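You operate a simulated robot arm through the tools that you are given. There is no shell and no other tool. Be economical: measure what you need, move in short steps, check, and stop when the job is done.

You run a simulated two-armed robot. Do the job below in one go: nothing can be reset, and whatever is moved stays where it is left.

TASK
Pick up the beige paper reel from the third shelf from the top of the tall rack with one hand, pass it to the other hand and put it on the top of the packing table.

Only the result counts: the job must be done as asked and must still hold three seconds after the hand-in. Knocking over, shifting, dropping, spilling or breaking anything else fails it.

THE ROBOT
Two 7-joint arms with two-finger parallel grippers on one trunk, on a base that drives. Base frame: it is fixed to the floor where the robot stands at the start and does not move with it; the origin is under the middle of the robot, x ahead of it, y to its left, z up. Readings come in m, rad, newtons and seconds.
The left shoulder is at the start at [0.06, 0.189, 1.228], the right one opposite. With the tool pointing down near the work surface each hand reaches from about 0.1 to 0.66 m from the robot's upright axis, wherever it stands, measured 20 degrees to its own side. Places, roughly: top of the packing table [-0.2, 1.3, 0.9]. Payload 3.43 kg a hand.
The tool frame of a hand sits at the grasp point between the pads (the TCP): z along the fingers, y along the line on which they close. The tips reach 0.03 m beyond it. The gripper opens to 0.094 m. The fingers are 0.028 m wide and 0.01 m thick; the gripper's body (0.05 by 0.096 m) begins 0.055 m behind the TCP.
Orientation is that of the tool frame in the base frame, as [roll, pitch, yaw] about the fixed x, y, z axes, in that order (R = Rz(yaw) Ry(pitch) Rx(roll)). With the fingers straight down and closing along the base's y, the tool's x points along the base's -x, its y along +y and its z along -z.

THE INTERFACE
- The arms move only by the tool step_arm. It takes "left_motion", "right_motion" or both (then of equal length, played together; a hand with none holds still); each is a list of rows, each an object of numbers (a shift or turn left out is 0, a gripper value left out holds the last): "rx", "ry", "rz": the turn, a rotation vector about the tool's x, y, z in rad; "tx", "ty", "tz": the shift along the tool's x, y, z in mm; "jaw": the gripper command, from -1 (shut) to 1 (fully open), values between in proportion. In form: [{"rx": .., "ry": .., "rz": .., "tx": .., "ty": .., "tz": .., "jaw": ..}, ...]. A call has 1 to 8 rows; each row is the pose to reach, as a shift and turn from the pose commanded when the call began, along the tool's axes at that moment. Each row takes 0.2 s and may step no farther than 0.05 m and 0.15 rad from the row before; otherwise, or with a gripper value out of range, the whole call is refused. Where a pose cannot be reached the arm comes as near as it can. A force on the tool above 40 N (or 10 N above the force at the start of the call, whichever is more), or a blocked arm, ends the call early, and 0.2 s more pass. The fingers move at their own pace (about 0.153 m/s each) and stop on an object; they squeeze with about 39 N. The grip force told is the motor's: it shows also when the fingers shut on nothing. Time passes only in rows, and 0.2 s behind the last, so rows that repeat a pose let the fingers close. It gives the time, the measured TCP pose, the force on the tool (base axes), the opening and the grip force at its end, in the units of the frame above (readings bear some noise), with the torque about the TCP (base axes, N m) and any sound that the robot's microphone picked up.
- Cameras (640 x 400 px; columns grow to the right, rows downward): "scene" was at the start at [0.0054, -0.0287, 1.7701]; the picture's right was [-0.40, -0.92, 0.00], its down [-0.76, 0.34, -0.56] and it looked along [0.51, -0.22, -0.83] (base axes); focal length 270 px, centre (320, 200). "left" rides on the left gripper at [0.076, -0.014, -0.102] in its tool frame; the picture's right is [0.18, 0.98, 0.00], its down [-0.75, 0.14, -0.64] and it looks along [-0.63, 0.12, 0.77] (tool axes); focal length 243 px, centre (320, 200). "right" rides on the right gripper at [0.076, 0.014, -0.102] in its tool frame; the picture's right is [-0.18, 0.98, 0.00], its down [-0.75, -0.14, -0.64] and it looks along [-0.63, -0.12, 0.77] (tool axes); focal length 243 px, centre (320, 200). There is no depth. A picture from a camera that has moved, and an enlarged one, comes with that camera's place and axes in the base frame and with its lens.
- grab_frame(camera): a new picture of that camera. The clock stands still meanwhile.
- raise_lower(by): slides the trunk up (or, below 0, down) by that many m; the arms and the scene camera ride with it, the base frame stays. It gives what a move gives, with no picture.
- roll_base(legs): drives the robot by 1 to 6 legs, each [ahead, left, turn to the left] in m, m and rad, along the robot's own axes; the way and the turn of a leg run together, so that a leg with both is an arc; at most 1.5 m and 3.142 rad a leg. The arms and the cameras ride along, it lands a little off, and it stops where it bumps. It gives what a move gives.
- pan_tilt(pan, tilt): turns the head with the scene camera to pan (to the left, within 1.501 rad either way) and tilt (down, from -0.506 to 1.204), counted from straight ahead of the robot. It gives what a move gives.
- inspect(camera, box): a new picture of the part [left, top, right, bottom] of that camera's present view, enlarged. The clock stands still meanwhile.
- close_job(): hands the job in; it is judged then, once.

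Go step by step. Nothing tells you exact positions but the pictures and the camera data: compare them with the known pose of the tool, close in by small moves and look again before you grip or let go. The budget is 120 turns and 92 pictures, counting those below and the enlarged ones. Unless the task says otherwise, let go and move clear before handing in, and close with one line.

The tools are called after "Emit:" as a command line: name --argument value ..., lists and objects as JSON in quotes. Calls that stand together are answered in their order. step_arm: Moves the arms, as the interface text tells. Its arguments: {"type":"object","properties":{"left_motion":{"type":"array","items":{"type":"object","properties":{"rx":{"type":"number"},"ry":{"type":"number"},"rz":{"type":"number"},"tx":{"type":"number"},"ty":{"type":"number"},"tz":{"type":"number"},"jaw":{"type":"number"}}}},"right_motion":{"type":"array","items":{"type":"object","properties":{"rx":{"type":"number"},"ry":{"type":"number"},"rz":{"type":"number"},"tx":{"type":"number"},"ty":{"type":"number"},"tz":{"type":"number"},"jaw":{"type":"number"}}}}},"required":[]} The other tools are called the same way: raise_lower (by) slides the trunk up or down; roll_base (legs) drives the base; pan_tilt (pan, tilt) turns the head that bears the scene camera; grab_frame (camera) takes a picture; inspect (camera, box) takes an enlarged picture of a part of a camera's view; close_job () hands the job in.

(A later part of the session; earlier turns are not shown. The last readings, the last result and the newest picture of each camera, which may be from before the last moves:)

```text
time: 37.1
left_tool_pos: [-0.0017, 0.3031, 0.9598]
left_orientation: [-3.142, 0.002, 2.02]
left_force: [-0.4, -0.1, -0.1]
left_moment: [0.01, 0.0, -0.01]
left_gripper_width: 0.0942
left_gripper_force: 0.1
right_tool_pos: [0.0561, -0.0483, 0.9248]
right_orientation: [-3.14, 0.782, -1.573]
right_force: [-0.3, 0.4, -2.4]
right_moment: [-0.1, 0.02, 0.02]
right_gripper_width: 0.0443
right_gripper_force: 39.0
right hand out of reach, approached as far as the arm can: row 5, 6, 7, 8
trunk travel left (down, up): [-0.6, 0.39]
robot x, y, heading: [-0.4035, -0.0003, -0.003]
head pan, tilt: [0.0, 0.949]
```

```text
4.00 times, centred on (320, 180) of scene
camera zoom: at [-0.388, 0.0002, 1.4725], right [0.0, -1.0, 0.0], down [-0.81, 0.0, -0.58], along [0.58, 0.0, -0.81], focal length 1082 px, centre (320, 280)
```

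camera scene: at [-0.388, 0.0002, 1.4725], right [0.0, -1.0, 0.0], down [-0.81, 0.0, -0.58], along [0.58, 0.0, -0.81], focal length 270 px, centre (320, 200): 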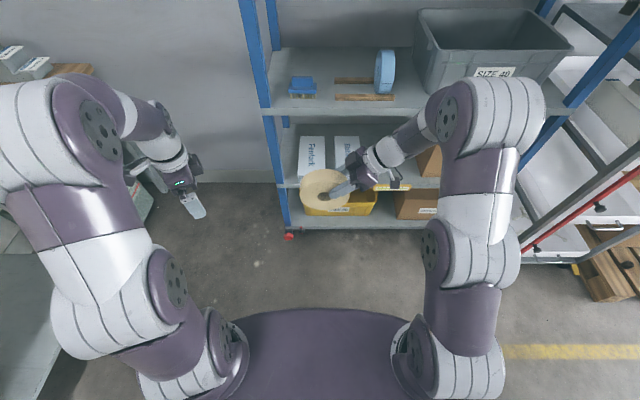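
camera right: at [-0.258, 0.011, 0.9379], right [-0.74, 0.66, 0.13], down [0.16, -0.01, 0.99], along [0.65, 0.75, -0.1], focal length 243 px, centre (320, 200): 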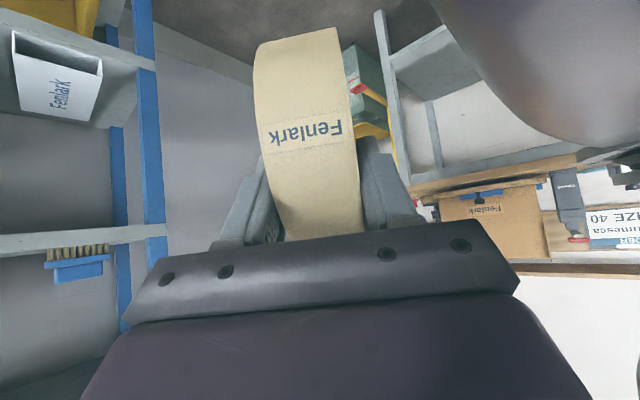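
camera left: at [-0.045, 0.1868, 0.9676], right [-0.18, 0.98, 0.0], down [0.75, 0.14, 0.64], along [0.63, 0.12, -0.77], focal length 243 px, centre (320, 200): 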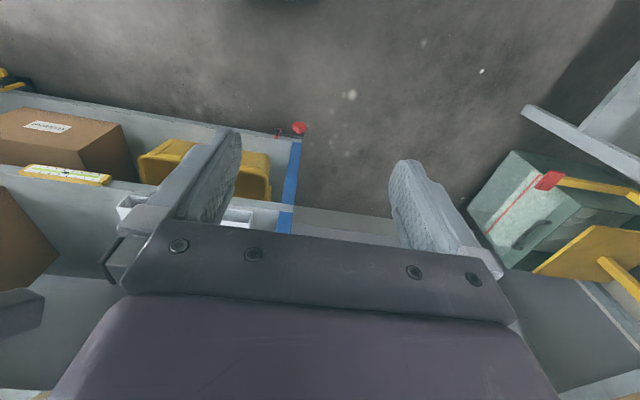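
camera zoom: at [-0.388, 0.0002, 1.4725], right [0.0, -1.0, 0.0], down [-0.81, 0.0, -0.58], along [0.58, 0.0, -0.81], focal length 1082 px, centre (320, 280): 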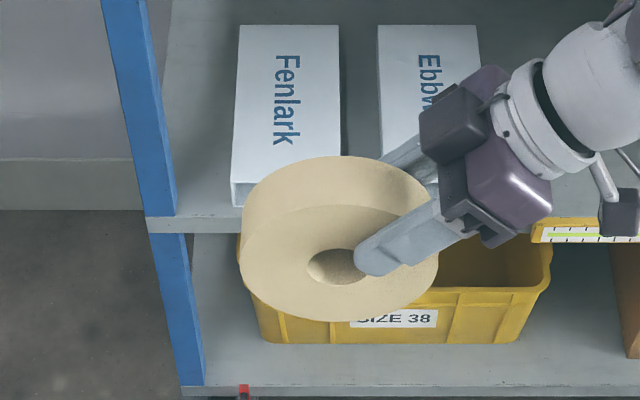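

Reel centre measured at (0.056, -0.012, 0.899), radius 0.065. Left hand: finish its yaw and come to a standoff point.

Emit:
step_arm --left_motion '[{"tx": -25, "ty": 4, "tz": -10, "rz": 0.113}, {"tx": -50, "ty": 8, "tz": -20, "rz": 0.226}, {"tx": -75, "ty": 12, "tz": -30, "rz": 0.339}, {"tx": -100, "ty": 16, "tz": -40, "rz": 0.451}]'

```text
time: 38.1
left_tool_pos: [0.0456, 0.2169, 0.9816]
left_orientation: [-3.141, 0.0, 1.569]
left_force: [0.6, -0.3, 0.3]
left_moment: [-0.02, -0.01, 0.05]
left_gripper_width: 0.0942
left_gripper_force: 0.1
left hand out of reach, approached as far as the arm can: row 3, 4
right_tool_pos: [0.056, -0.0483, 0.9251]
right_orientation: [-3.139, 0.783, -1.571]
right_force: [-0.3, 0.4, -3.0]
right_moment: [-0.09, 0.01, -0.02]
right_gripper_width: 0.0443
right_gripper_force: 39.4
trunk travel left (down, up): [-0.6, 0.39]
robot x, y, heading: [-0.4017, -0.0029, 0.001]
head pan, tilt: [0.0, 0.949]
```

Emit:
step_arm --left_motion '[{"tx": -10, "tz": -3, "ry": -0.131}, {"tx": -25, "tz": -6, "ry": -0.262}, {"tx": -45, "tz": -9, "ry": -0.393}, {"tx": -65, "tz": -12, "ry": -0.524}, {"tx": -90, "tz": -16, "ry": -0.655}, {"tx": -112, "tz": -19, "ry": -0.785}]'

Emit:
grab_frame --camera "scene"

Emit:
grab_frame --camera "left"

```text
time: 39.5
left_tool_pos: [0.0201, 0.0646, 0.9507]
left_orientation: [3.119, 0.767, 1.57]
left_force: [1.5, -0.6, -0.1]
left_moment: [0.03, 0.0, -0.01]
left_gripper_width: 0.0939
left_gripper_force: 0.1
left hand out of reach, approached as far as the arm can: row 1, 2, 3, 4, 5, 6
right_tool_pos: [0.0556, -0.049, 0.9252]
right_orientation: [-3.139, 0.785, -1.573]
right_force: [0.0, -0.5, -1.8]
right_moment: [-0.11, 0.01, -0.02]
right_gripper_width: 0.0442
right_gripper_force: 39.2
trunk travel left (down, up): [-0.6, 0.39]
robot x, y, heading: [-0.4033, 0.0056, 0.0]
head pan, tilt: [0.0, 0.949]
```

```text
59 pictures are left
camera scene: at [-0.3888, -0.0016, 1.4725], right [0.0, -1.0, 0.0], down [-0.81, 0.0, -0.58], along [0.58, 0.0, -0.81], focal length 270 px, centre (320, 200)
```

scene: 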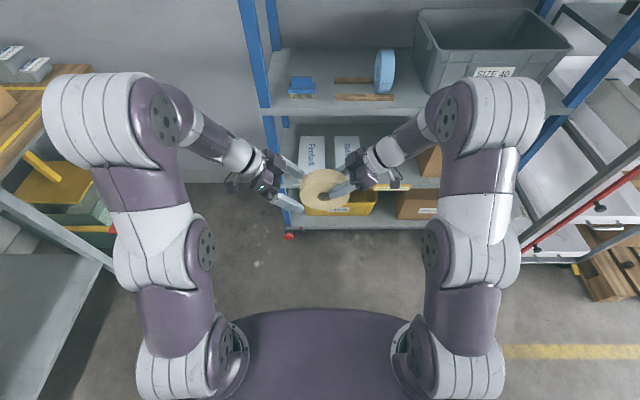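

```text
58 pictures are left
camera left: at [0.0028, 0.1903, 0.971], right [0.98, 0.15, -0.11], down [0.13, -0.09, 0.99], along [0.14, -0.98, -0.11], focal length 243 px, centre (320, 200)
```

left: 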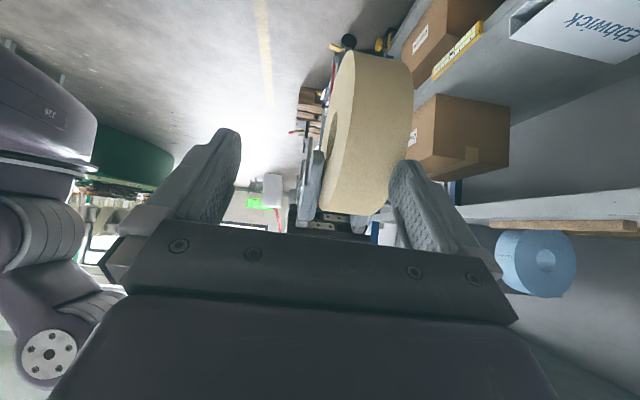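

The left hand is near its upper limit and off in x. I lower the reel 0.09 m and bring the left down and out a bit, then look again.

Emit:
step_arm --right_motion '[{"tx": 16, "tz": 16}, {"tx": 32, "tz": 32}, {"tx": 48, "tz": 48}, {"tx": 64, "tz": 64}, {"tx": 64, "tz": 64}]' --left_motion '[{"tx": 10, "tz": -10}, {"tx": 25, "tz": -5}, {"tx": 40, "tz": 5}, {"tx": 55, "tz": 15}, {"tx": 64, "tz": 21}]'

Emit:
grab_frame --camera "scene"

```text
time: 40.7
left_tool_pos: [0.0209, 0.0964, 0.8908]
left_orientation: [-3.141, 0.785, 1.571]
left_force: [-0.2, -0.1, -0.6]
left_moment: [-0.01, 0.04, 0.0]
left_gripper_width: 0.0939
left_gripper_force: 0.1
left hand out of reach, approached as far as the arm can: row 1, 2, 3
right_tool_pos: [0.0561, -0.0476, 0.8339]
right_orientation: [-3.14, 0.784, -1.571]
right_force: [-0.6, -0.5, -2.3]
right_moment: [-0.09, 0.02, 0.02]
right_gripper_width: 0.0442
right_gripper_force: 39.2
trunk travel left (down, up): [-0.6, 0.39]
robot x, y, heading: [-0.402, 0.0004, -0.004]
head pan, tilt: [0.0, 0.949]
```

```text
57 pictures are left
camera scene: at [-0.3889, -0.0001, 1.4725], right [0.0, -1.0, 0.0], down [-0.81, 0.0, -0.58], along [0.58, 0.0, -0.81], focal length 270 px, centre (320, 200)
```

scene: 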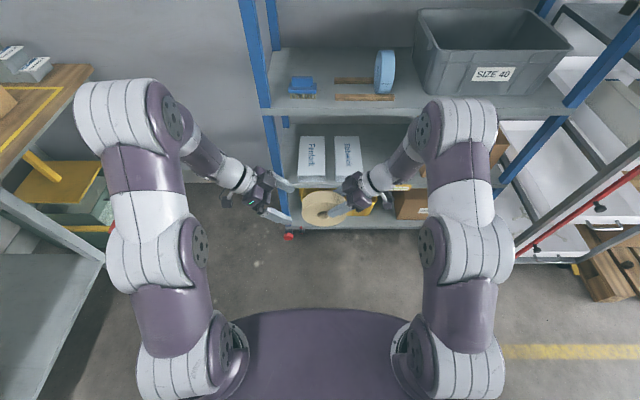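

Now both hands are reachable and exact. Align the left hand with the reel (35 mm in x, -18 mm lateral) and check.

Emit:
step_arm --left_motion '[{"tx": -9, "ty": 18}, {"tx": -18, "ty": 35}, {"tx": -18, "ty": 35, "tz": 20}]'

Emit:
grab_frame --camera "left"

Emit:
inspect --camera "scene" --box '[240, 150, 400, 250]'

```text
time: 41.5
left_tool_pos: [0.057, 0.0674, 0.8887]
left_orientation: [-3.141, 0.786, 1.571]
left_force: [-0.4, 0.2, 0.1]
left_moment: [0.02, 0.04, 0.0]
left_gripper_width: 0.0941
left_gripper_force: 0.0
left hand out of reach, approached as far as the arm can: row 2
right_tool_pos: [0.0561, -0.0488, 0.8331]
right_orientation: [-3.139, 0.782, -1.572]
right_force: [-0.6, -0.5, -2.2]
right_moment: [-0.1, 0.0, 0.03]
right_gripper_width: 0.0442
right_gripper_force: 39.0
trunk travel left (down, up): [-0.6, 0.39]
robot x, y, heading: [-0.4007, -0.0003, -0.002]
head pan, tilt: [0.0, 0.949]
```

```text
56 pictures are left
camera left: at [0.0415, 0.1949, 0.9082], right [0.98, 0.13, -0.13], down [0.14, -0.08, 0.99], along [0.12, -0.99, -0.1], focal length 243 px, centre (320, 200)
```

left: 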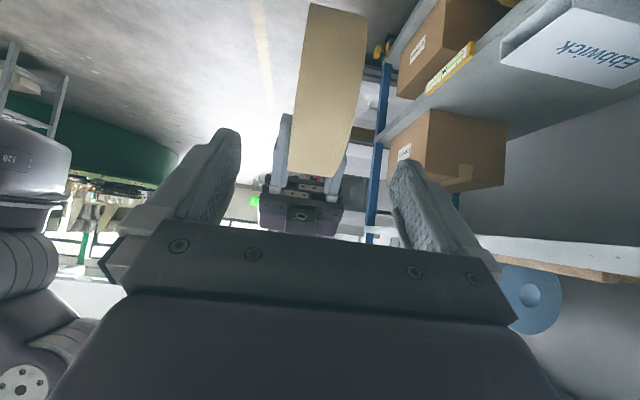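

```text
4.00 times, centred on (320, 200) of scene
camera zoom: at [-0.3884, -0.0006, 1.4725], right [0.0, -1.0, 0.0], down [-0.81, 0.0, -0.58], along [0.58, 0.0, -0.81], focal length 1082 px, centre (320, 200)
```

zoom: 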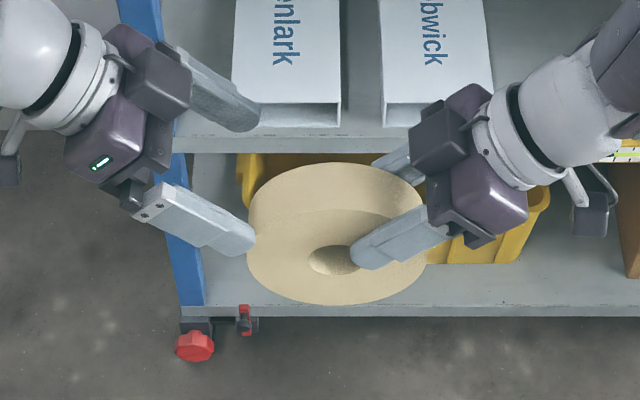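

Well aligned. Advance 60 mm along the tool axis.

Emit:
step_arm --left_motion '[{"tz": 20}, {"tz": 40}, {"tz": 60}]'

Emit:
inspect --camera "scene" --box '[240, 150, 400, 250]'

Emit:
grab_frame --camera "left"

```text
time: 42.3
left_tool_pos: [0.0559, 0.0253, 0.8469]
left_orientation: [3.14, 0.786, 1.568]
left_force: [0.3, -0.7, 0.2]
left_moment: [-0.01, 0.0, 0.02]
left_gripper_width: 0.094
left_gripper_force: 0.0
right_tool_pos: [0.0557, -0.0482, 0.8347]
right_orientation: [-3.141, 0.783, -1.574]
right_force: [-0.6, 0.3, -2.7]
right_moment: [-0.07, -0.03, 0.02]
right_gripper_width: 0.0443
right_gripper_force: 39.0
trunk travel left (down, up): [-0.6, 0.39]
robot x, y, heading: [-0.4063, -0.0023, 0.0]
head pan, tilt: [0.0, 0.949]
```

```text
4.00 times, centred on (320, 200) of scene
camera zoom: at [-0.3883, -0.0007, 1.4725], right [0.0, -1.0, 0.0], down [-0.81, 0.0, -0.58], along [0.58, 0.0, -0.81], focal length 1082 px, centre (320, 200)
```

zoom: 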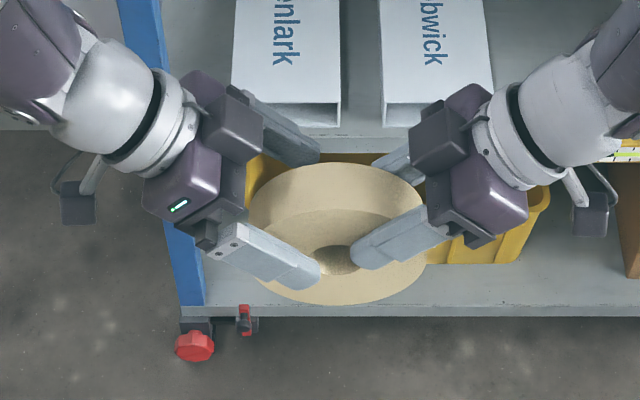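

```text
53 pictures are left
camera left: at [0.0412, 0.152, 0.8651], right [0.98, 0.13, -0.13], down [0.14, -0.08, 0.99], along [0.12, -0.99, -0.1], focal length 243 px, centre (320, 200)
```

left: 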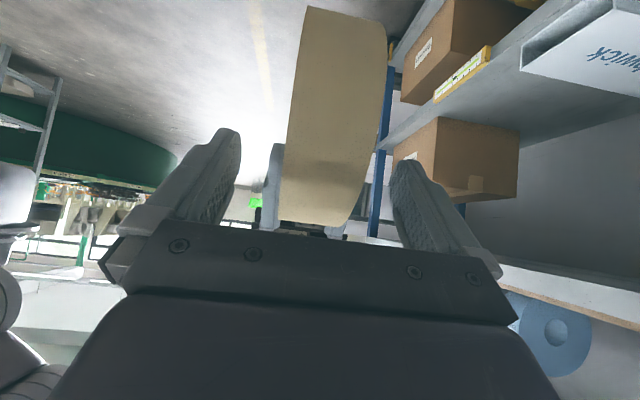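

Fingers straddle the reel with clearance from the right hand's fingers. Close the left gripper.

Emit:
step_arm --left_motion '[{"jaw": 0.3}, {"jaw": -0.2}, {"jaw": -0.6}, {"jaw": -1}, {"jaw": -1}]'

Emit:
inspect --camera "scene" --box '[240, 150, 400, 250]'

```text
time: 43.5
left_tool_pos: [0.0555, 0.0255, 0.847]
left_orientation: [3.141, 0.784, 1.572]
left_force: [-1.9, -1.4, -0.2]
left_moment: [-0.01, -0.08, -0.11]
left_gripper_width: 0.0442
left_gripper_force: 39.0
right_tool_pos: [0.0552, -0.0477, 0.8352]
right_orientation: [-3.14, 0.783, -1.572]
right_force: [2.7, 1.9, -2.3]
right_moment: [-0.13, 0.09, -0.03]
right_gripper_width: 0.0445
right_gripper_force: 39.6
trunk travel left (down, up): [-0.6, 0.39]
robot x, y, heading: [-0.4051, 0.0007, 0.004]
head pan, tilt: [0.0, 0.949]
```

```text
4.00 times, centred on (320, 200) of scene
camera zoom: at [-0.3887, -0.0002, 1.4725], right [0.0, -1.0, 0.0], down [-0.81, 0.0, -0.58], along [0.58, 0.0, -0.81], focal length 1082 px, centre (320, 200)
```

zoom: 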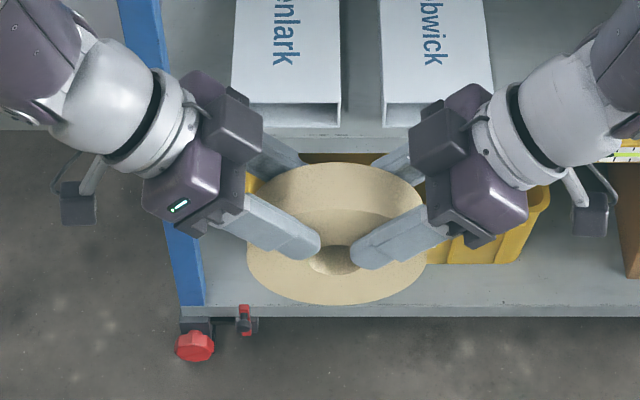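

Both hands hold it. Open the right hand and back it off along its axis.

Emit:
step_arm --right_motion '[{"jaw": -0.3}, {"jaw": 0.3}, {"jaw": 0.9}, {"jaw": 0.9}, {"tz": -30}, {"tz": -70}, {"tz": -110}, {"tz": -150}]'

Emit:
grab_frame --camera "scene"

```text
time: 45.3
left_tool_pos: [0.0557, 0.0258, 0.8478]
left_orientation: [3.141, 0.786, 1.572]
left_force: [-0.2, -0.6, 0.6]
left_moment: [0.09, -0.01, -0.02]
left_gripper_width: 0.0442
left_gripper_force: 39.2
right_tool_pos: [0.029, -0.1139, 0.8909]
right_orientation: [-3.139, 0.781, -1.571]
right_force: [-0.6, -0.4, -1.0]
right_moment: [-0.01, -0.01, -0.03]
right_gripper_width: 0.0894
right_gripper_force: 0.0
right hand out of reach, approached as far as the arm can: row 6, 7, 8
trunk travel left (down, up): [-0.6, 0.39]
robot x, y, heading: [-0.4051, -0.0055, -0.0]
head pan, tilt: [0.0, 0.949]
```

```text
51 pictures are left
camera scene: at [-0.3892, -0.0006, 1.4725], right [0.0, -1.0, 0.0], down [-0.81, 0.0, -0.58], along [0.58, 0.0, -0.81], focal length 270 px, centre (320, 200)
```

scene: 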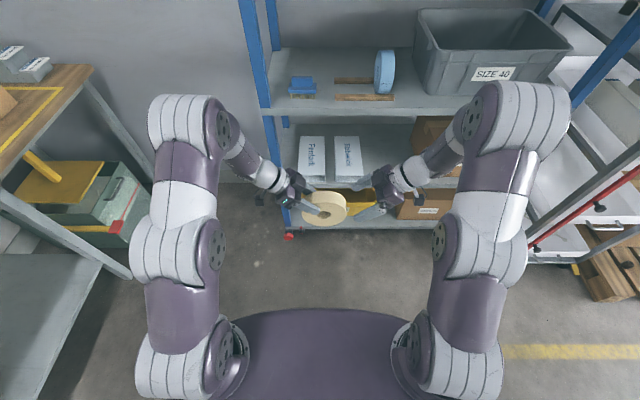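

The reel is now in the left hand. I draw the right hand back and unwind it.

Emit:
step_arm --right_motion '[{"tx": 9, "tz": -12, "rx": 0.099, "rz": 0.099}, {"tx": 18, "tz": -24, "rx": 0.198, "rz": 0.198}, {"tx": 27, "tz": -37, "rx": 0.297, "rz": 0.297}, {"tx": 36, "tz": -49, "rx": 0.396, "rz": 0.396}, {"tx": 44, "tz": -62, "rx": 0.495, "rz": 0.495}, {"tx": 53, "tz": -74, "rx": 0.594, "rz": 0.594}, {"tx": 62, "tz": -87, "rx": 0.693, "rz": 0.693}, {"tx": 71, "tz": -99, "rx": 0.792, "rz": 0.792}]'

Emit:
roll_base --legs '[[0, 0, 1.571]]'

Emit:
pan_tilt --pan 0 --tilt 0.6

Emit:
grab_frame --camera "scene"

```text
time: 47.1
left_tool_pos: [0.0564, 0.0262, 0.8465]
left_orientation: [-3.141, 0.785, 1.57]
left_force: [-0.3, -0.1, -0.1]
left_moment: [0.09, -0.02, 0.0]
left_gripper_width: 0.044
left_gripper_force: 38.8
right_tool_pos: [0.0289, -0.2323, 0.91]
right_orientation: [-3.137, 0.786, -2.692]
right_force: [1.0, 0.5, 0.3]
right_moment: [-0.01, 0.02, -0.03]
right_gripper_width: 0.0893
right_gripper_force: 0.1
trunk travel left (down, up): [-0.6, 0.39]
robot x, y, heading: [-0.4023, -0.0023, -0.002]
head pan, tilt: [0.0, 0.949]
```

```text
time: 51.3
left_tool_pos: [-0.4211, 0.459, 0.8473]
left_orientation: [-3.141, 0.785, 3.126]
left_force: [0.4, 0.3, -0.3]
left_moment: [0.0, 0.09, 0.0]
left_gripper_width: 0.0439
left_gripper_force: 39.2
right_tool_pos: [-0.1631, 0.428, 0.9099]
right_orientation: [-3.138, 0.786, -1.136]
right_force: [0.2, 0.3, 0.9]
right_moment: [0.03, 0.01, 0.04]
right_gripper_width: 0.0893
right_gripper_force: 0.1
trunk travel left (down, up): [-0.6, 0.39]
robot x, y, heading: [-0.4036, -0.0007, 1.555]
head pan, tilt: [0.0, 0.949]
```

```text
time: 52.1
left_tool_pos: [-0.4202, 0.459, 0.8466]
left_orientation: [3.141, 0.786, 3.124]
left_force: [-0.8, -0.2, -0.6]
left_moment: [-0.01, 0.08, -0.01]
left_gripper_width: 0.0441
left_gripper_force: 38.9
right_tool_pos: [-0.1627, 0.4268, 0.9104]
right_orientation: [-3.139, 0.786, -1.137]
right_force: [0.3, 0.7, 0.5]
right_moment: [0.0, -0.01, 0.01]
right_gripper_width: 0.0895
right_gripper_force: 0.1
trunk travel left (down, up): [-0.6, 0.39]
robot x, y, heading: [-0.3993, 0.0022, 1.553]
head pan, tilt: [0.0, 0.6]
```

```text
50 pictures are left
camera scene: at [-0.4013, 0.0286, 1.5008], right [1.0, -0.02, 0.0], down [-0.01, -0.57, -0.82], along [0.01, 0.82, -0.57], focal length 270 px, centre (320, 200)
```

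scene: 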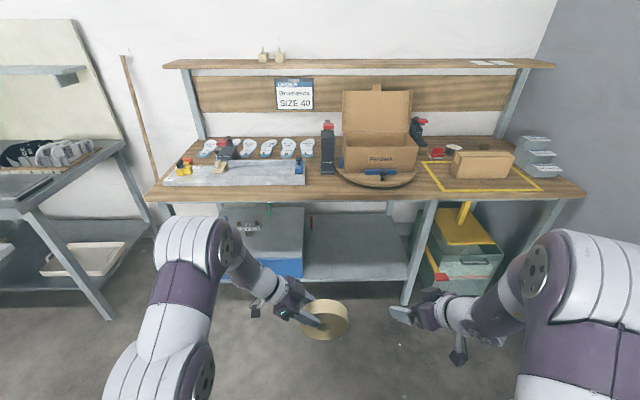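

I can see the whole table. Zoom on the right part and the gap in the middle to choose a clear spot.

Emit:
inspect --camera "scene" --box '[400, 110, 600, 235]'

Emit:
inspect --camera "scene" --box '[240, 110, 440, 235]'

```text
3.20 times, centred on (500, 172) of scene
camera zoom: at [-0.4013, 0.0286, 1.5008], right [1.0, -0.02, 0.0], down [-0.01, -0.57, -0.82], along [0.01, 0.82, -0.57], focal length 866 px, centre (-256, 288)
```

zoom: 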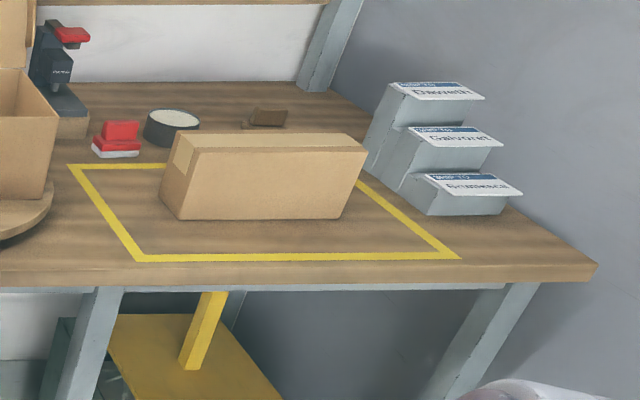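

```text
3.20 times, centred on (340, 172) of scene
camera zoom: at [-0.4013, 0.0286, 1.5008], right [1.0, -0.02, 0.0], down [-0.01, -0.57, -0.82], along [0.01, 0.82, -0.57], focal length 866 px, centre (256, 288)
```

zoom: 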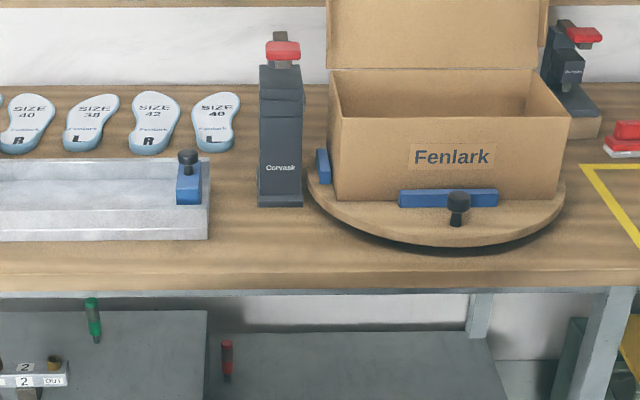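

Best free spot on the tabletop is the front area between the turntable and the taped carton (about x≈0.12, y≈1.03). Before driving there, I reorient the left hand here in free space, first to tool-down.

Emit:
step_arm --left_motion '[{"tx": 6, "tz": -18, "ry": 0.131}, {"tx": 12, "tz": -36, "ry": 0.262}, {"tx": 18, "tz": -53, "ry": 0.393}, {"tx": 24, "tz": -71, "ry": 0.524}, {"tx": 30, "tz": -88, "ry": 0.655}, {"tx": 35, "tz": -106, "ry": 0.785}]'

```text
time: 53.5
left_tool_pos: [-0.5207, 0.4606, 0.8978]
left_orientation: [3.141, -0.002, 3.127]
left_force: [0.6, 0.4, -2.5]
left_moment: [0.01, 0.02, -0.02]
left_gripper_width: 0.0442
left_gripper_force: 39.0
right_tool_pos: [-0.1633, 0.4275, 0.9098]
right_orientation: [-3.138, 0.785, -1.136]
right_force: [0.6, 0.2, 0.7]
right_moment: [0.0, 0.0, 0.03]
right_gripper_width: 0.089
right_gripper_force: 0.0
trunk travel left (down, up): [-0.6, 0.39]
robot x, y, heading: [-0.4023, -0.0009, 1.555]
head pan, tilt: [0.0, 0.6]
```

Now pitch the left hand forward so the reel will lie near-horizontal.

Emit:
step_arm --left_motion '[{"ty": 15, "tz": -6, "rx": -0.144}, {"ty": 30, "tz": -12, "rx": -0.288}, {"ty": 45, "tz": -18, "rx": -0.432}, {"ty": 60, "tz": -24, "rx": -0.576}, {"ty": 75, "tz": -30, "rx": -0.72}, {"ty": 90, "tz": -36, "rx": -0.864}, {"ty": 105, "tz": -43, "rx": -1.008}, {"ty": 120, "tz": -50, "rx": -1.15}]'

Emit:
grab_frame --camera "scene"

```text
time: 55.3
left_tool_pos: [-0.5184, 0.5816, 0.9478]
left_orientation: [1.989, 0.001, 3.125]
left_force: [0.2, -0.4, -3.4]
left_moment: [-0.16, -0.01, 0.01]
left_gripper_width: 0.0442
left_gripper_force: 39.5
right_tool_pos: [-0.163, 0.4277, 0.9105]
right_orientation: [-3.138, 0.786, -1.137]
right_force: [-0.2, 0.3, 0.6]
right_moment: [0.04, 0.01, 0.01]
right_gripper_width: 0.0892
right_gripper_force: 0.1
trunk travel left (down, up): [-0.6, 0.39]
robot x, y, heading: [-0.4022, 0.0002, 1.555]
head pan, tilt: [0.0, 0.6]
```

```text
47 pictures are left
camera scene: at [-0.4015, 0.0287, 1.5009], right [1.0, -0.02, 0.0], down [-0.01, -0.57, -0.82], along [0.01, 0.82, -0.57], focal length 270 px, centre (320, 200)
```

scene: 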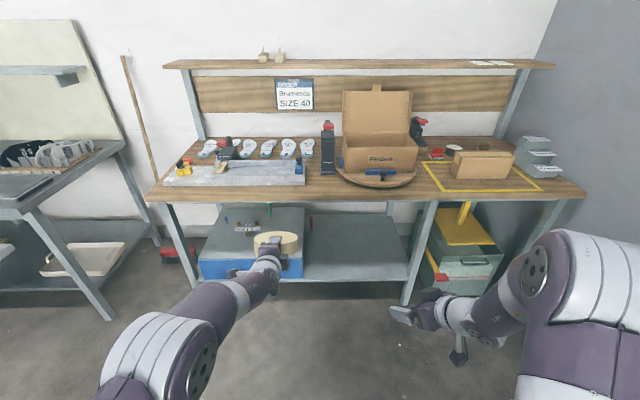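

Orientation reached. Raise the trunk for clearance and drive towards the table, turned slightly right.

Emit:
raise_lower --by 0.14

Emit:
roll_base --legs '[[0.22, -0.3, 0], [0, 0, -0.35]]'

Emit:
pan_tilt --pan 0 --tilt 0.75

Emit:
grab_frame --camera "scene"

Emit:
grab_frame --camera "left"

```text
time: 57.0
left_tool_pos: [-0.5197, 0.5802, 1.0865]
left_orientation: [1.993, -0.002, 3.125]
left_force: [-0.3, -0.2, -2.9]
left_moment: [-0.13, -0.01, -0.03]
left_gripper_width: 0.0441
left_gripper_force: 38.7
right_tool_pos: [-0.1614, 0.4275, 1.0505]
right_orientation: [-3.139, 0.784, -1.135]
right_force: [0.1, 0.3, -0.1]
right_moment: [0.02, 0.05, 0.02]
right_gripper_width: 0.0896
right_gripper_force: 0.1
trunk travel left (down, up): [-0.74, 0.25]
robot x, y, heading: [-0.4021, -0.0037, 1.553]
head pan, tilt: [0.0, 0.6]
```

```text
time: 60.4
left_tool_pos: [-0.0087, 0.8003, 1.0886]
left_orientation: [1.991, 0.0, 2.777]
left_force: [0.3, 0.3, -2.0]
left_moment: [-0.18, 0.02, -0.03]
left_gripper_width: 0.0439
left_gripper_force: 38.4
right_tool_pos: [0.2744, 0.5341, 1.0505]
right_orientation: [-3.138, 0.786, -1.484]
right_force: [-0.2, 1.0, -0.3]
right_moment: [-0.01, -0.01, -0.04]
right_gripper_width: 0.0893
right_gripper_force: 0.0
trunk travel left (down, up): [-0.74, 0.25]
robot x, y, heading: [-0.0961, 0.2165, 1.205]
head pan, tilt: [0.0, 0.6]
```

```text
time: 61.1
left_tool_pos: [-0.0087, 0.7996, 1.0879]
left_orientation: [1.995, -0.001, 2.776]
left_force: [0.4, -0.4, -2.4]
left_moment: [-0.1, 0.01, -0.02]
left_gripper_width: 0.044
left_gripper_force: 38.7
right_tool_pos: [0.2754, 0.5344, 1.0509]
right_orientation: [-3.138, 0.784, -1.484]
right_force: [-0.1, -0.4, -0.5]
right_moment: [0.01, 0.04, 0.01]
right_gripper_width: 0.0894
right_gripper_force: 0.1
trunk travel left (down, up): [-0.74, 0.25]
robot x, y, heading: [-0.0937, 0.2157, 1.206]
head pan, tilt: [0.0, 0.75]
```

```text
46 pictures are left
camera scene: at [-0.0875, 0.2361, 1.628], right [0.93, -0.36, 0.0], down [-0.24, -0.64, -0.73], along [0.26, 0.68, -0.68], focal length 270 px, centre (320, 200)
```

scene: 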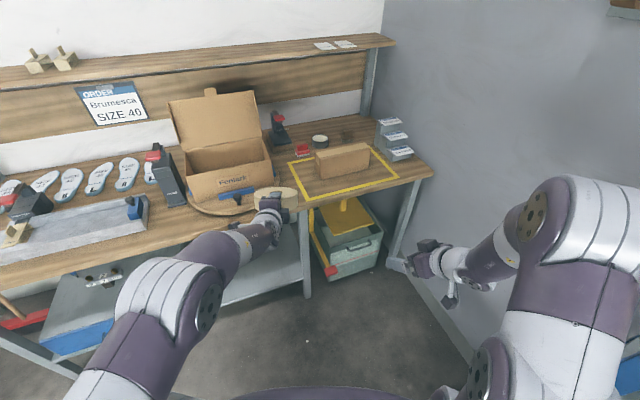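

```text
45 pictures are left
camera left: at [-0.1159, 0.7343, 1.1158], right [-0.03, 0.44, 0.9], down [0.52, -0.76, 0.39], along [0.86, 0.47, -0.21], focal length 243 px, centre (320, 200)
```

left: 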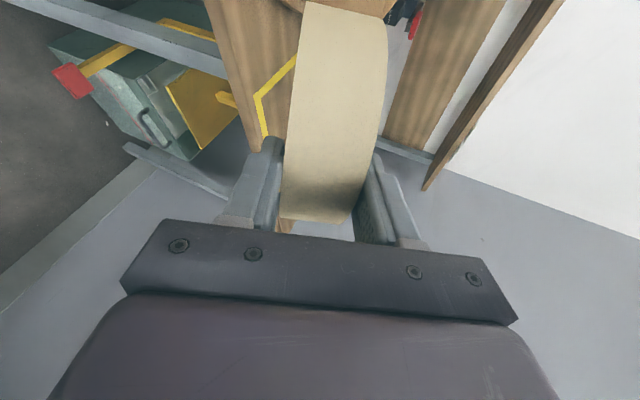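

Zoom to measure the table features with good parallax.

Emit:
inspect --camera "scene" --box '[240, 110, 440, 235]'

```text
3.20 times, centred on (340, 172) of scene
camera zoom: at [-0.0875, 0.2361, 1.628], right [0.93, -0.36, 0.0], down [-0.24, -0.64, -0.73], along [0.26, 0.68, -0.68], focal length 866 px, centre (256, 288)
```

zoom: 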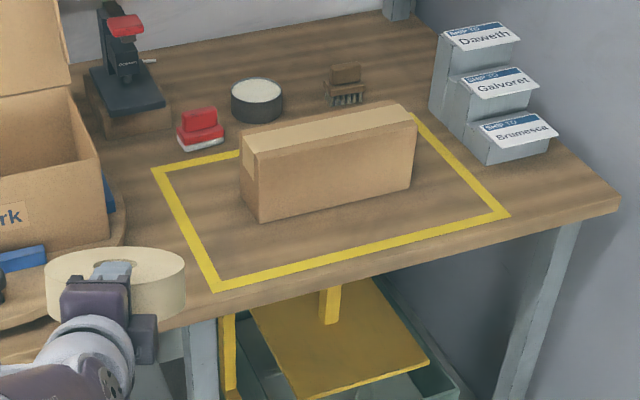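

Table top z≈0.868, front edge y≈0.99. A spot centred at (0.15, 1.075) leaves about 5 cm to the turntable, carton and edge. Drive 0.2 m forward.

Emit:
roll_base --legs '[[0.2, 0, 0]]'

Emit:
step_arm --left_motion '[{"rx": -0.04}, {"rx": -0.08}, {"rx": -0.12}, {"rx": -0.16}]'

Emit:
grab_frame --camera "scene"

```text
time: 62.7
left_tool_pos: [0.0631, 0.9863, 1.0873]
left_orientation: [1.995, 0.001, 2.776]
left_force: [-0.8, 0.2, -3.1]
left_moment: [-0.13, 0.01, -0.01]
left_gripper_width: 0.0442
left_gripper_force: 39.2
right_tool_pos: [0.3454, 0.7224, 1.0498]
right_orientation: [-3.137, 0.785, -1.487]
right_force: [0.4, 0.0, -1.2]
right_moment: [-0.02, 0.02, -0.01]
right_gripper_width: 0.0894
right_gripper_force: 0.1
trunk travel left (down, up): [-0.74, 0.25]
robot x, y, heading: [-0.0254, 0.402, 1.205]
head pan, tilt: [0.0, 0.75]
```

```text
time: 63.7
left_tool_pos: [0.0624, 0.9867, 1.0871]
left_orientation: [1.831, 0.0, 2.777]
left_force: [0.2, -0.7, -2.6]
left_moment: [-0.16, 0.03, 0.02]
left_gripper_width: 0.044
left_gripper_force: 39.0
right_tool_pos: [0.3466, 0.7205, 1.0501]
right_orientation: [-3.137, 0.785, -1.483]
right_force: [-0.2, 0.2, 0.1]
right_moment: [0.0, 0.04, 0.0]
right_gripper_width: 0.0894
right_gripper_force: 0.1
trunk travel left (down, up): [-0.74, 0.25]
robot x, y, heading: [-0.0217, 0.4034, 1.202]
head pan, tilt: [0.0, 0.75]
```

```text
43 pictures are left
camera scene: at [-0.0164, 0.4226, 1.628], right [0.93, -0.36, 0.0], down [-0.24, -0.64, -0.73], along [0.26, 0.68, -0.68], focal length 270 px, centre (320, 200)
```

scene: 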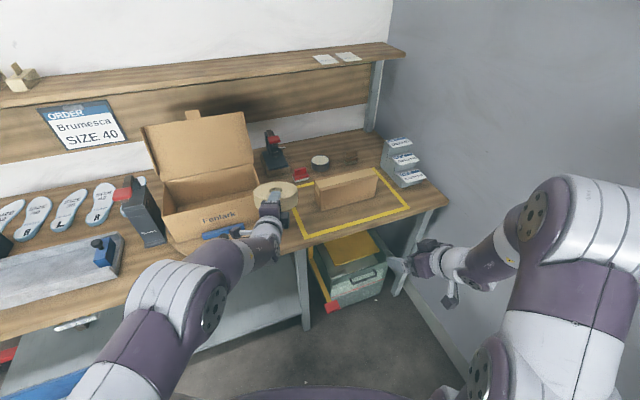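

All fine. Shift the hand right and forward above the spot, then lower with the trunk.

Emit:
step_arm --left_motion '[{"tx": -26}, {"tx": -52}, {"tx": -52, "tz": 25, "ty": 7}, {"tx": -52, "tz": 50, "ty": 13}, {"tx": -52, "tz": 74, "ty": 20}]'

Emit:
raise_lower --by -0.1

Emit:
grab_frame --camera "scene"

Emit:
grab_frame --camera "left"

```text
time: 64.9
left_tool_pos: [0.1387, 1.0402, 1.0878]
left_orientation: [1.833, -0.002, 2.778]
left_force: [-0.3, -0.4, -2.9]
left_moment: [-0.12, 0.05, 0.02]
left_gripper_width: 0.0439
left_gripper_force: 39.5
right_tool_pos: [0.3451, 0.7225, 1.0493]
right_orientation: [-3.139, 0.786, -1.486]
right_force: [0.3, 0.0, 0.5]
right_moment: [-0.05, 0.04, 0.01]
right_gripper_width: 0.0893
right_gripper_force: 0.1
trunk travel left (down, up): [-0.74, 0.25]
robot x, y, heading: [-0.0234, 0.4012, 1.205]
head pan, tilt: [0.0, 0.75]
```

```text
time: 66.3
left_tool_pos: [0.1382, 1.039, 0.9869]
left_orientation: [1.834, 0.001, 2.777]
left_force: [-0.6, -0.5, -3.2]
left_moment: [-0.11, 0.05, -0.01]
left_gripper_width: 0.0441
left_gripper_force: 39.2
right_tool_pos: [0.3462, 0.72, 0.9503]
right_orientation: [-3.139, 0.784, -1.482]
right_force: [0.1, -0.1, 0.0]
right_moment: [-0.01, 0.0, -0.02]
right_gripper_width: 0.0893
right_gripper_force: 0.1
trunk travel left (down, up): [-0.64, 0.35]
robot x, y, heading: [-0.03, 0.4072, 1.207]
head pan, tilt: [0.0, 0.75]
```

```text
42 pictures are left
camera scene: at [-0.0164, 0.4225, 1.5281], right [0.93, -0.36, 0.0], down [-0.24, -0.64, -0.73], along [0.26, 0.68, -0.68], focal length 270 px, centre (320, 200)
```

scene: 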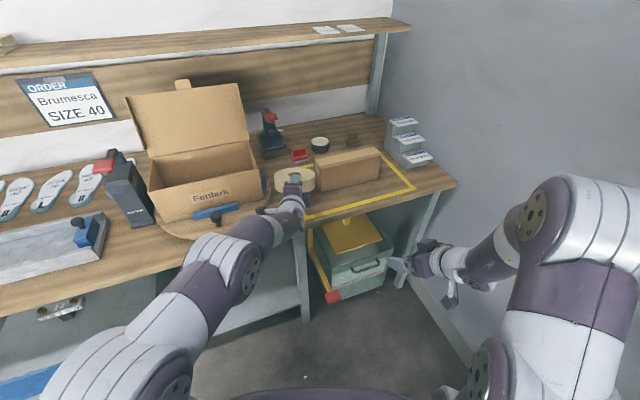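

```text
41 pictures are left
camera left: at [0.0299, 0.971, 0.9995], right [-0.08, 0.3, 0.95], down [0.5, -0.81, 0.3], along [0.86, 0.5, -0.08], focal length 243 px, centre (320, 200)
```

left: 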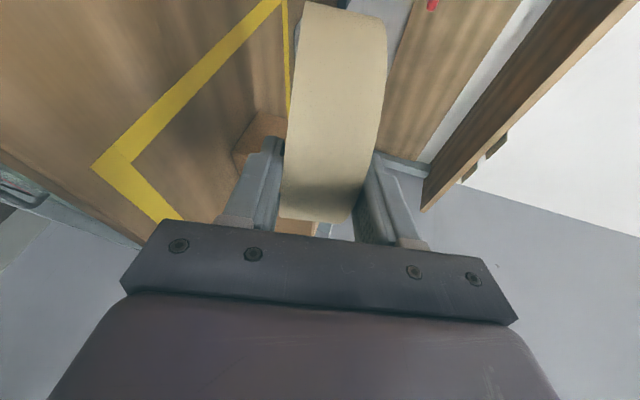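

Emit:
inspect --camera "scene" --box '[220, 120, 420, 245]'

```text
3.20 times, centred on (320, 182) of scene
camera zoom: at [-0.0164, 0.4225, 1.5281], right [0.93, -0.36, 0.0], down [-0.24, -0.64, -0.73], along [0.26, 0.68, -0.68], focal length 866 px, centre (320, 256)
```

zoom: 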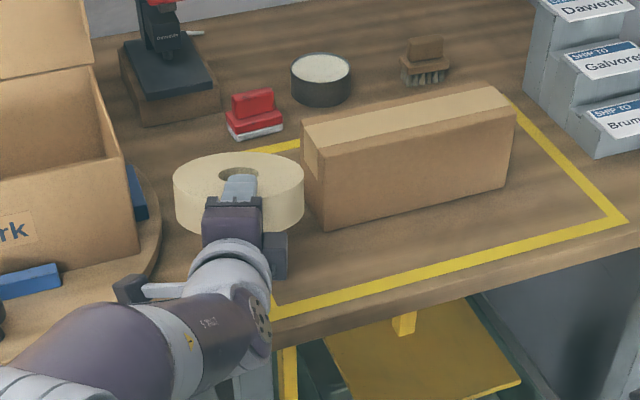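

Position confirmed: reel centre (0.155, 1.087), clear of the carton and turntable. Lower with the arm until the far edge nearly touches.

Emit:
step_arm --left_motion '[{"ty": -14.5, "tz": 3.9}, {"ty": -29, "tz": 7.8}, {"ty": -43.5, "tz": 11.6}, {"ty": -53, "tz": 14.2}]'

Emit:
inspect --camera "scene" --box '[220, 120, 420, 245]'

Emit:
grab_frame --camera "left"

```text
time: 67.3
left_tool_pos: [0.1387, 1.0403, 0.9322]
left_orientation: [1.832, 0.0, 2.777]
left_force: [0.5, -0.4, -3.2]
left_moment: [-0.12, 0.09, -0.02]
left_gripper_width: 0.044
left_gripper_force: 38.4
right_tool_pos: [0.3459, 0.7205, 0.9499]
right_orientation: [-3.139, 0.786, -1.486]
right_force: [-0.5, -0.2, -0.7]
right_moment: [0.06, 0.02, 0.01]
right_gripper_width: 0.0895
right_gripper_force: 0.0
trunk travel left (down, up): [-0.64, 0.35]
robot x, y, heading: [-0.0304, 0.3991, 1.212]
head pan, tilt: [0.0, 0.75]
```

```text
3.20 times, centred on (320, 182) of scene
camera zoom: at [-0.0162, 0.4228, 1.528], right [0.93, -0.36, 0.0], down [-0.24, -0.64, -0.73], along [0.26, 0.68, -0.68], focal length 866 px, centre (320, 256)
```

zoom: 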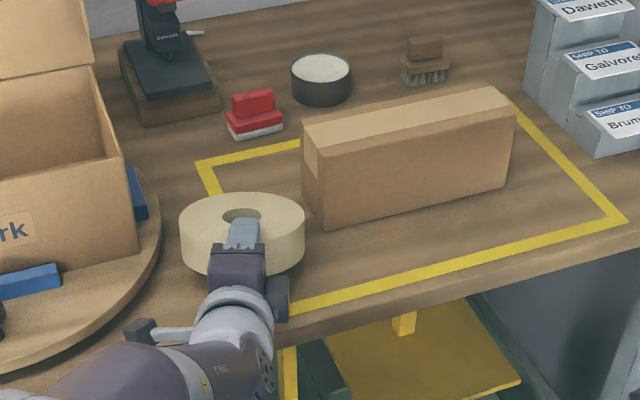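

```text
38 pictures are left
camera left: at [0.03, 0.9712, 0.9442], right [-0.08, 0.3, 0.95], down [0.5, -0.81, 0.3], along [0.86, 0.49, -0.08], focal length 243 px, centre (320, 200)
```

left: 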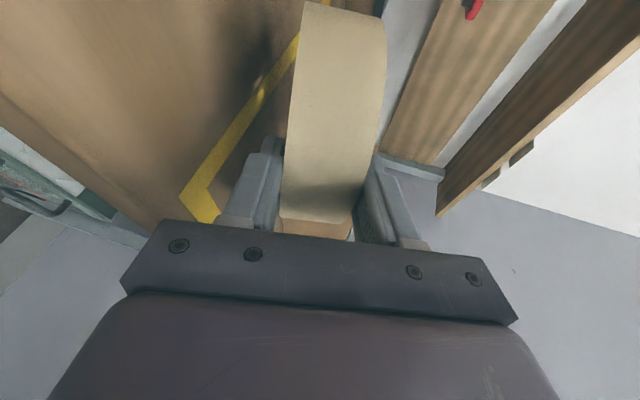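

Still free. Lower in 2 mm steps until contact shows.

Emit:
step_arm --left_motion '[{"ty": -2, "tz": 0.5}, {"ty": -4, "tz": 1}, {"ty": -6, "tz": 1.6}, {"ty": -8, "tz": 2.1}, {"ty": -10, "tz": 2.6}]'

```text
time: 68.5
left_tool_pos: [0.1382, 1.0391, 0.9222]
left_orientation: [1.833, 0.002, 2.776]
left_force: [0.6, 0.6, -2.3]
left_moment: [-0.14, 0.04, 0.03]
left_gripper_width: 0.0439
left_gripper_force: 38.9
right_tool_pos: [0.3464, 0.7216, 0.9492]
right_orientation: [-3.139, 0.785, -1.486]
right_force: [0.1, -0.4, -0.2]
right_moment: [-0.02, -0.02, 0.0]
right_gripper_width: 0.0895
right_gripper_force: 0.0
trunk travel left (down, up): [-0.64, 0.35]
robot x, y, heading: [-0.0233, 0.3969, 1.208]
head pan, tilt: [0.0, 0.75]
```

Emit:
step_arm --left_motion '[{"ty": -2, "tz": 0.5}, {"ty": -4, "tz": 1}, {"ty": -6, "tz": 1.6}]'

```text
time: 69.3
left_tool_pos: [0.1389, 1.04, 0.9159]
left_orientation: [1.833, 0.002, 2.778]
left_force: [1.2, -0.4, -2.9]
left_moment: [-0.13, 0.07, 0.01]
left_gripper_width: 0.044
left_gripper_force: 38.7
right_tool_pos: [0.3458, 0.722, 0.9502]
right_orientation: [-3.138, 0.784, -1.485]
right_force: [0.2, -1.0, 0.8]
right_moment: [0.02, 0.03, 0.0]
right_gripper_width: 0.0892
right_gripper_force: 0.1
trunk travel left (down, up): [-0.64, 0.35]
robot x, y, heading: [-0.0248, 0.4019, 1.204]
head pan, tilt: [0.0, 0.75]
```

No contact yet; the table may be a few mm lower. Continue.

Emit:
step_arm --left_motion '[{"ty": -2, "tz": 0.5}, {"ty": -4, "tz": 1}, {"ty": -6, "tz": 1.6}]'

Emit:
inspect --camera "scene" --box '[250, 160, 350, 222]'

Emit:
inspect --camera "left" --box '[180, 0, 420, 150]'

```text
time: 70.1
left_tool_pos: [0.14, 1.039, 0.9129]
left_orientation: [1.825, 0.001, 2.776]
left_force: [-1.0, -2.6, 6.9]
left_moment: [0.74, -0.34, 0.05]
left_gripper_width: 0.044
left_gripper_force: 39.5
right_tool_pos: [0.3452, 0.7196, 0.9528]
right_orientation: [-3.138, 0.788, -1.483]
right_force: [0.1, -0.1, 0.5]
right_moment: [0.0, 0.01, -0.01]
right_gripper_width: 0.0892
right_gripper_force: 0.1
trunk travel left (down, up): [-0.64, 0.35]
robot x, y, heading: [-0.021, 0.3983, 1.204]
head pan, tilt: [0.0, 0.75]
```

```text
6.40 times, centred on (300, 191) of scene
camera zoom: at [-0.017, 0.4207, 1.5282], right [0.93, -0.36, 0.0], down [-0.24, -0.64, -0.73], along [0.26, 0.68, -0.68], focal length 1731 px, centre (448, 258)
```

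zoom: 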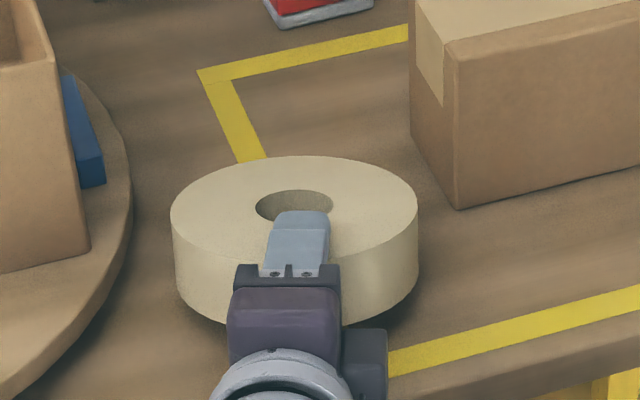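

```text
2.67 times, centred on (300, 75) of left
camera zoom: at [0.0299, 0.9704, 0.9241], right [-0.08, 0.3, 0.95], down [0.5, -0.82, 0.3], along [0.86, 0.5, -0.08], focal length 647 px, centre (373, 533)
```

zoom: 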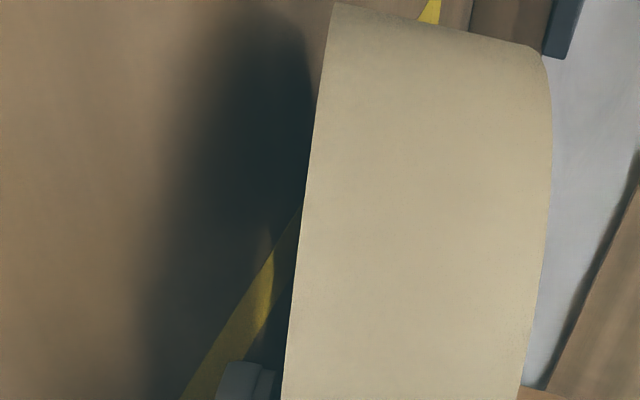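

Contact: the far edge rests on the table. Open the gripper slightly and gently so the near edge settles on the lower finger.

Emit:
step_arm --left_motion '[{"jaw": 0.0}, {"jaw": 0.05}, {"jaw": 0.1}, {"jaw": 0.15}, {"jaw": 0.2}, {"jaw": 0.2}]'

Emit:
inspect --camera "scene" --box '[250, 160, 350, 222]'

Emit:
grab_frame --camera "left"

```text
time: 71.5
left_tool_pos: [0.1387, 1.0393, 0.9096]
left_orientation: [1.833, -0.002, 2.777]
left_force: [-0.2, -0.1, 0.0]
left_moment: [0.02, -0.03, 0.0]
left_gripper_width: 0.0572
left_gripper_force: 0.5
right_tool_pos: [0.3468, 0.7205, 0.9498]
right_orientation: [-3.136, 0.785, -1.482]
right_force: [0.1, 0.3, -1.2]
right_moment: [-0.05, 0.02, 0.0]
right_gripper_width: 0.0894
right_gripper_force: 0.1
trunk travel left (down, up): [-0.64, 0.35]
robot x, y, heading: [-0.0273, 0.3988, 1.211]
head pan, tilt: [0.0, 0.75]
```

```text
6.40 times, centred on (300, 191) of scene
camera zoom: at [-0.0164, 0.4224, 1.528], right [0.93, -0.36, 0.0], down [-0.24, -0.64, -0.73], along [0.26, 0.68, -0.68], focal length 1731 px, centre (448, 258)
```

zoom: 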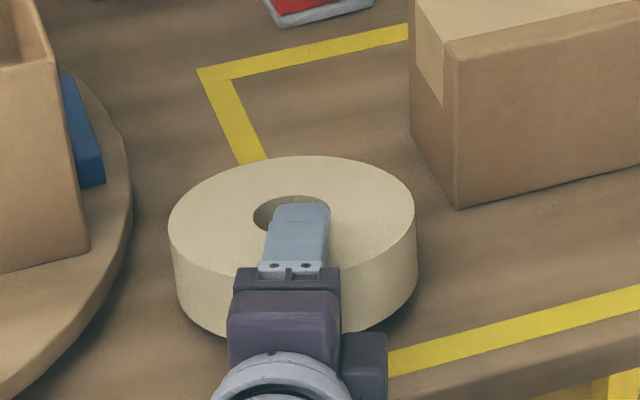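

```text
34 pictures are left
camera left: at [0.0299, 0.9707, 0.9218], right [-0.08, 0.3, 0.95], down [0.5, -0.81, 0.3], along [0.86, 0.5, -0.08], focal length 243 px, centre (320, 200)
```

left: 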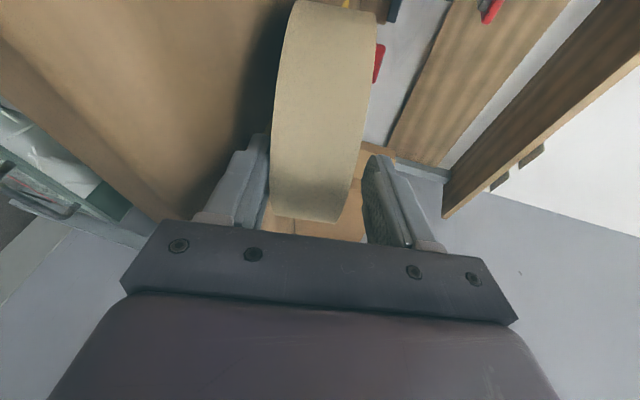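

The reel now leans on the lower finger. Withdraw slowly along the finger axis.

Emit:
step_arm --left_motion '[{"tz": -8}, {"tz": -16}, {"tz": -24}, {"tz": -32}]'

Emit:
inspect --camera "scene" --box '[250, 160, 350, 222]'

```text
time: 72.5
left_tool_pos: [0.1272, 1.0101, 0.9178]
left_orientation: [1.833, -0.001, 2.777]
left_force: [-0.7, -1.4, -1.8]
left_moment: [-0.03, 0.03, 0.02]
left_gripper_width: 0.0572
left_gripper_force: 0.2
right_tool_pos: [0.3458, 0.7204, 0.9503]
right_orientation: [-3.138, 0.787, -1.483]
right_force: [-0.8, 0.0, 0.2]
right_moment: [0.04, 0.01, -0.01]
right_gripper_width: 0.089
right_gripper_force: 0.0
trunk travel left (down, up): [-0.64, 0.35]
robot x, y, heading: [-0.0243, 0.4006, 1.205]
head pan, tilt: [0.0, 0.75]
```

```text
6.40 times, centred on (300, 191) of scene
camera zoom: at [-0.0165, 0.4222, 1.528], right [0.93, -0.36, 0.0], down [-0.24, -0.64, -0.73], along [0.26, 0.68, -0.68], focal length 1731 px, centre (448, 258)
```

zoom: 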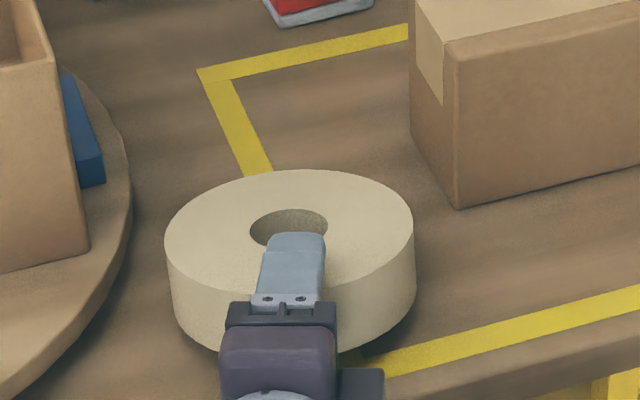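

It drags a little with the finger, so I pull out the rest quickly.

Emit:
step_arm --left_motion '[{"tz": -50}, {"tz": -100}]'

Emit:
inspect --camera "scene" --box '[220, 120, 420, 245]'

```text
time: 73.1
left_tool_pos: [0.0941, 0.919, 0.9434]
left_orientation: [1.83, -0.001, 2.777]
left_force: [0.1, -1.0, 0.3]
left_moment: [0.06, -0.01, -0.01]
left_gripper_width: 0.0563
left_gripper_force: 0.0
right_tool_pos: [0.3449, 0.7185, 0.9505]
right_orientation: [-3.137, 0.785, -1.483]
right_force: [-0.5, 0.5, 0.2]
right_moment: [0.01, 0.0, -0.01]
right_gripper_width: 0.0895
right_gripper_force: 0.2
trunk travel left (down, up): [-0.64, 0.35]
robot x, y, heading: [-0.0276, 0.3973, 1.205]
head pan, tilt: [0.0, 0.75]
```

```text
3.20 times, centred on (320, 182) of scene
camera zoom: at [-0.0169, 0.4214, 1.528], right [0.93, -0.36, 0.0], down [-0.24, -0.64, -0.73], along [0.26, 0.68, -0.68], focal length 866 px, centre (320, 256)
```

zoom: 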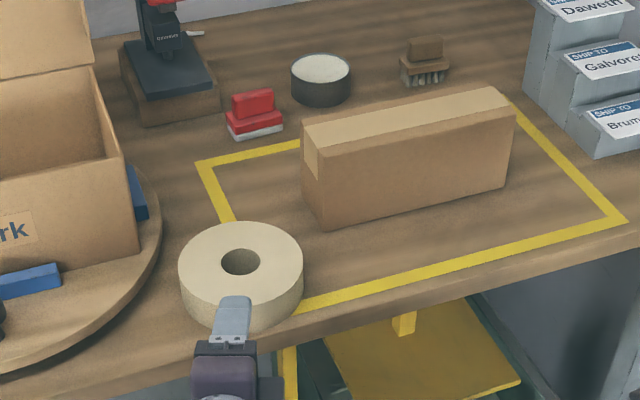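

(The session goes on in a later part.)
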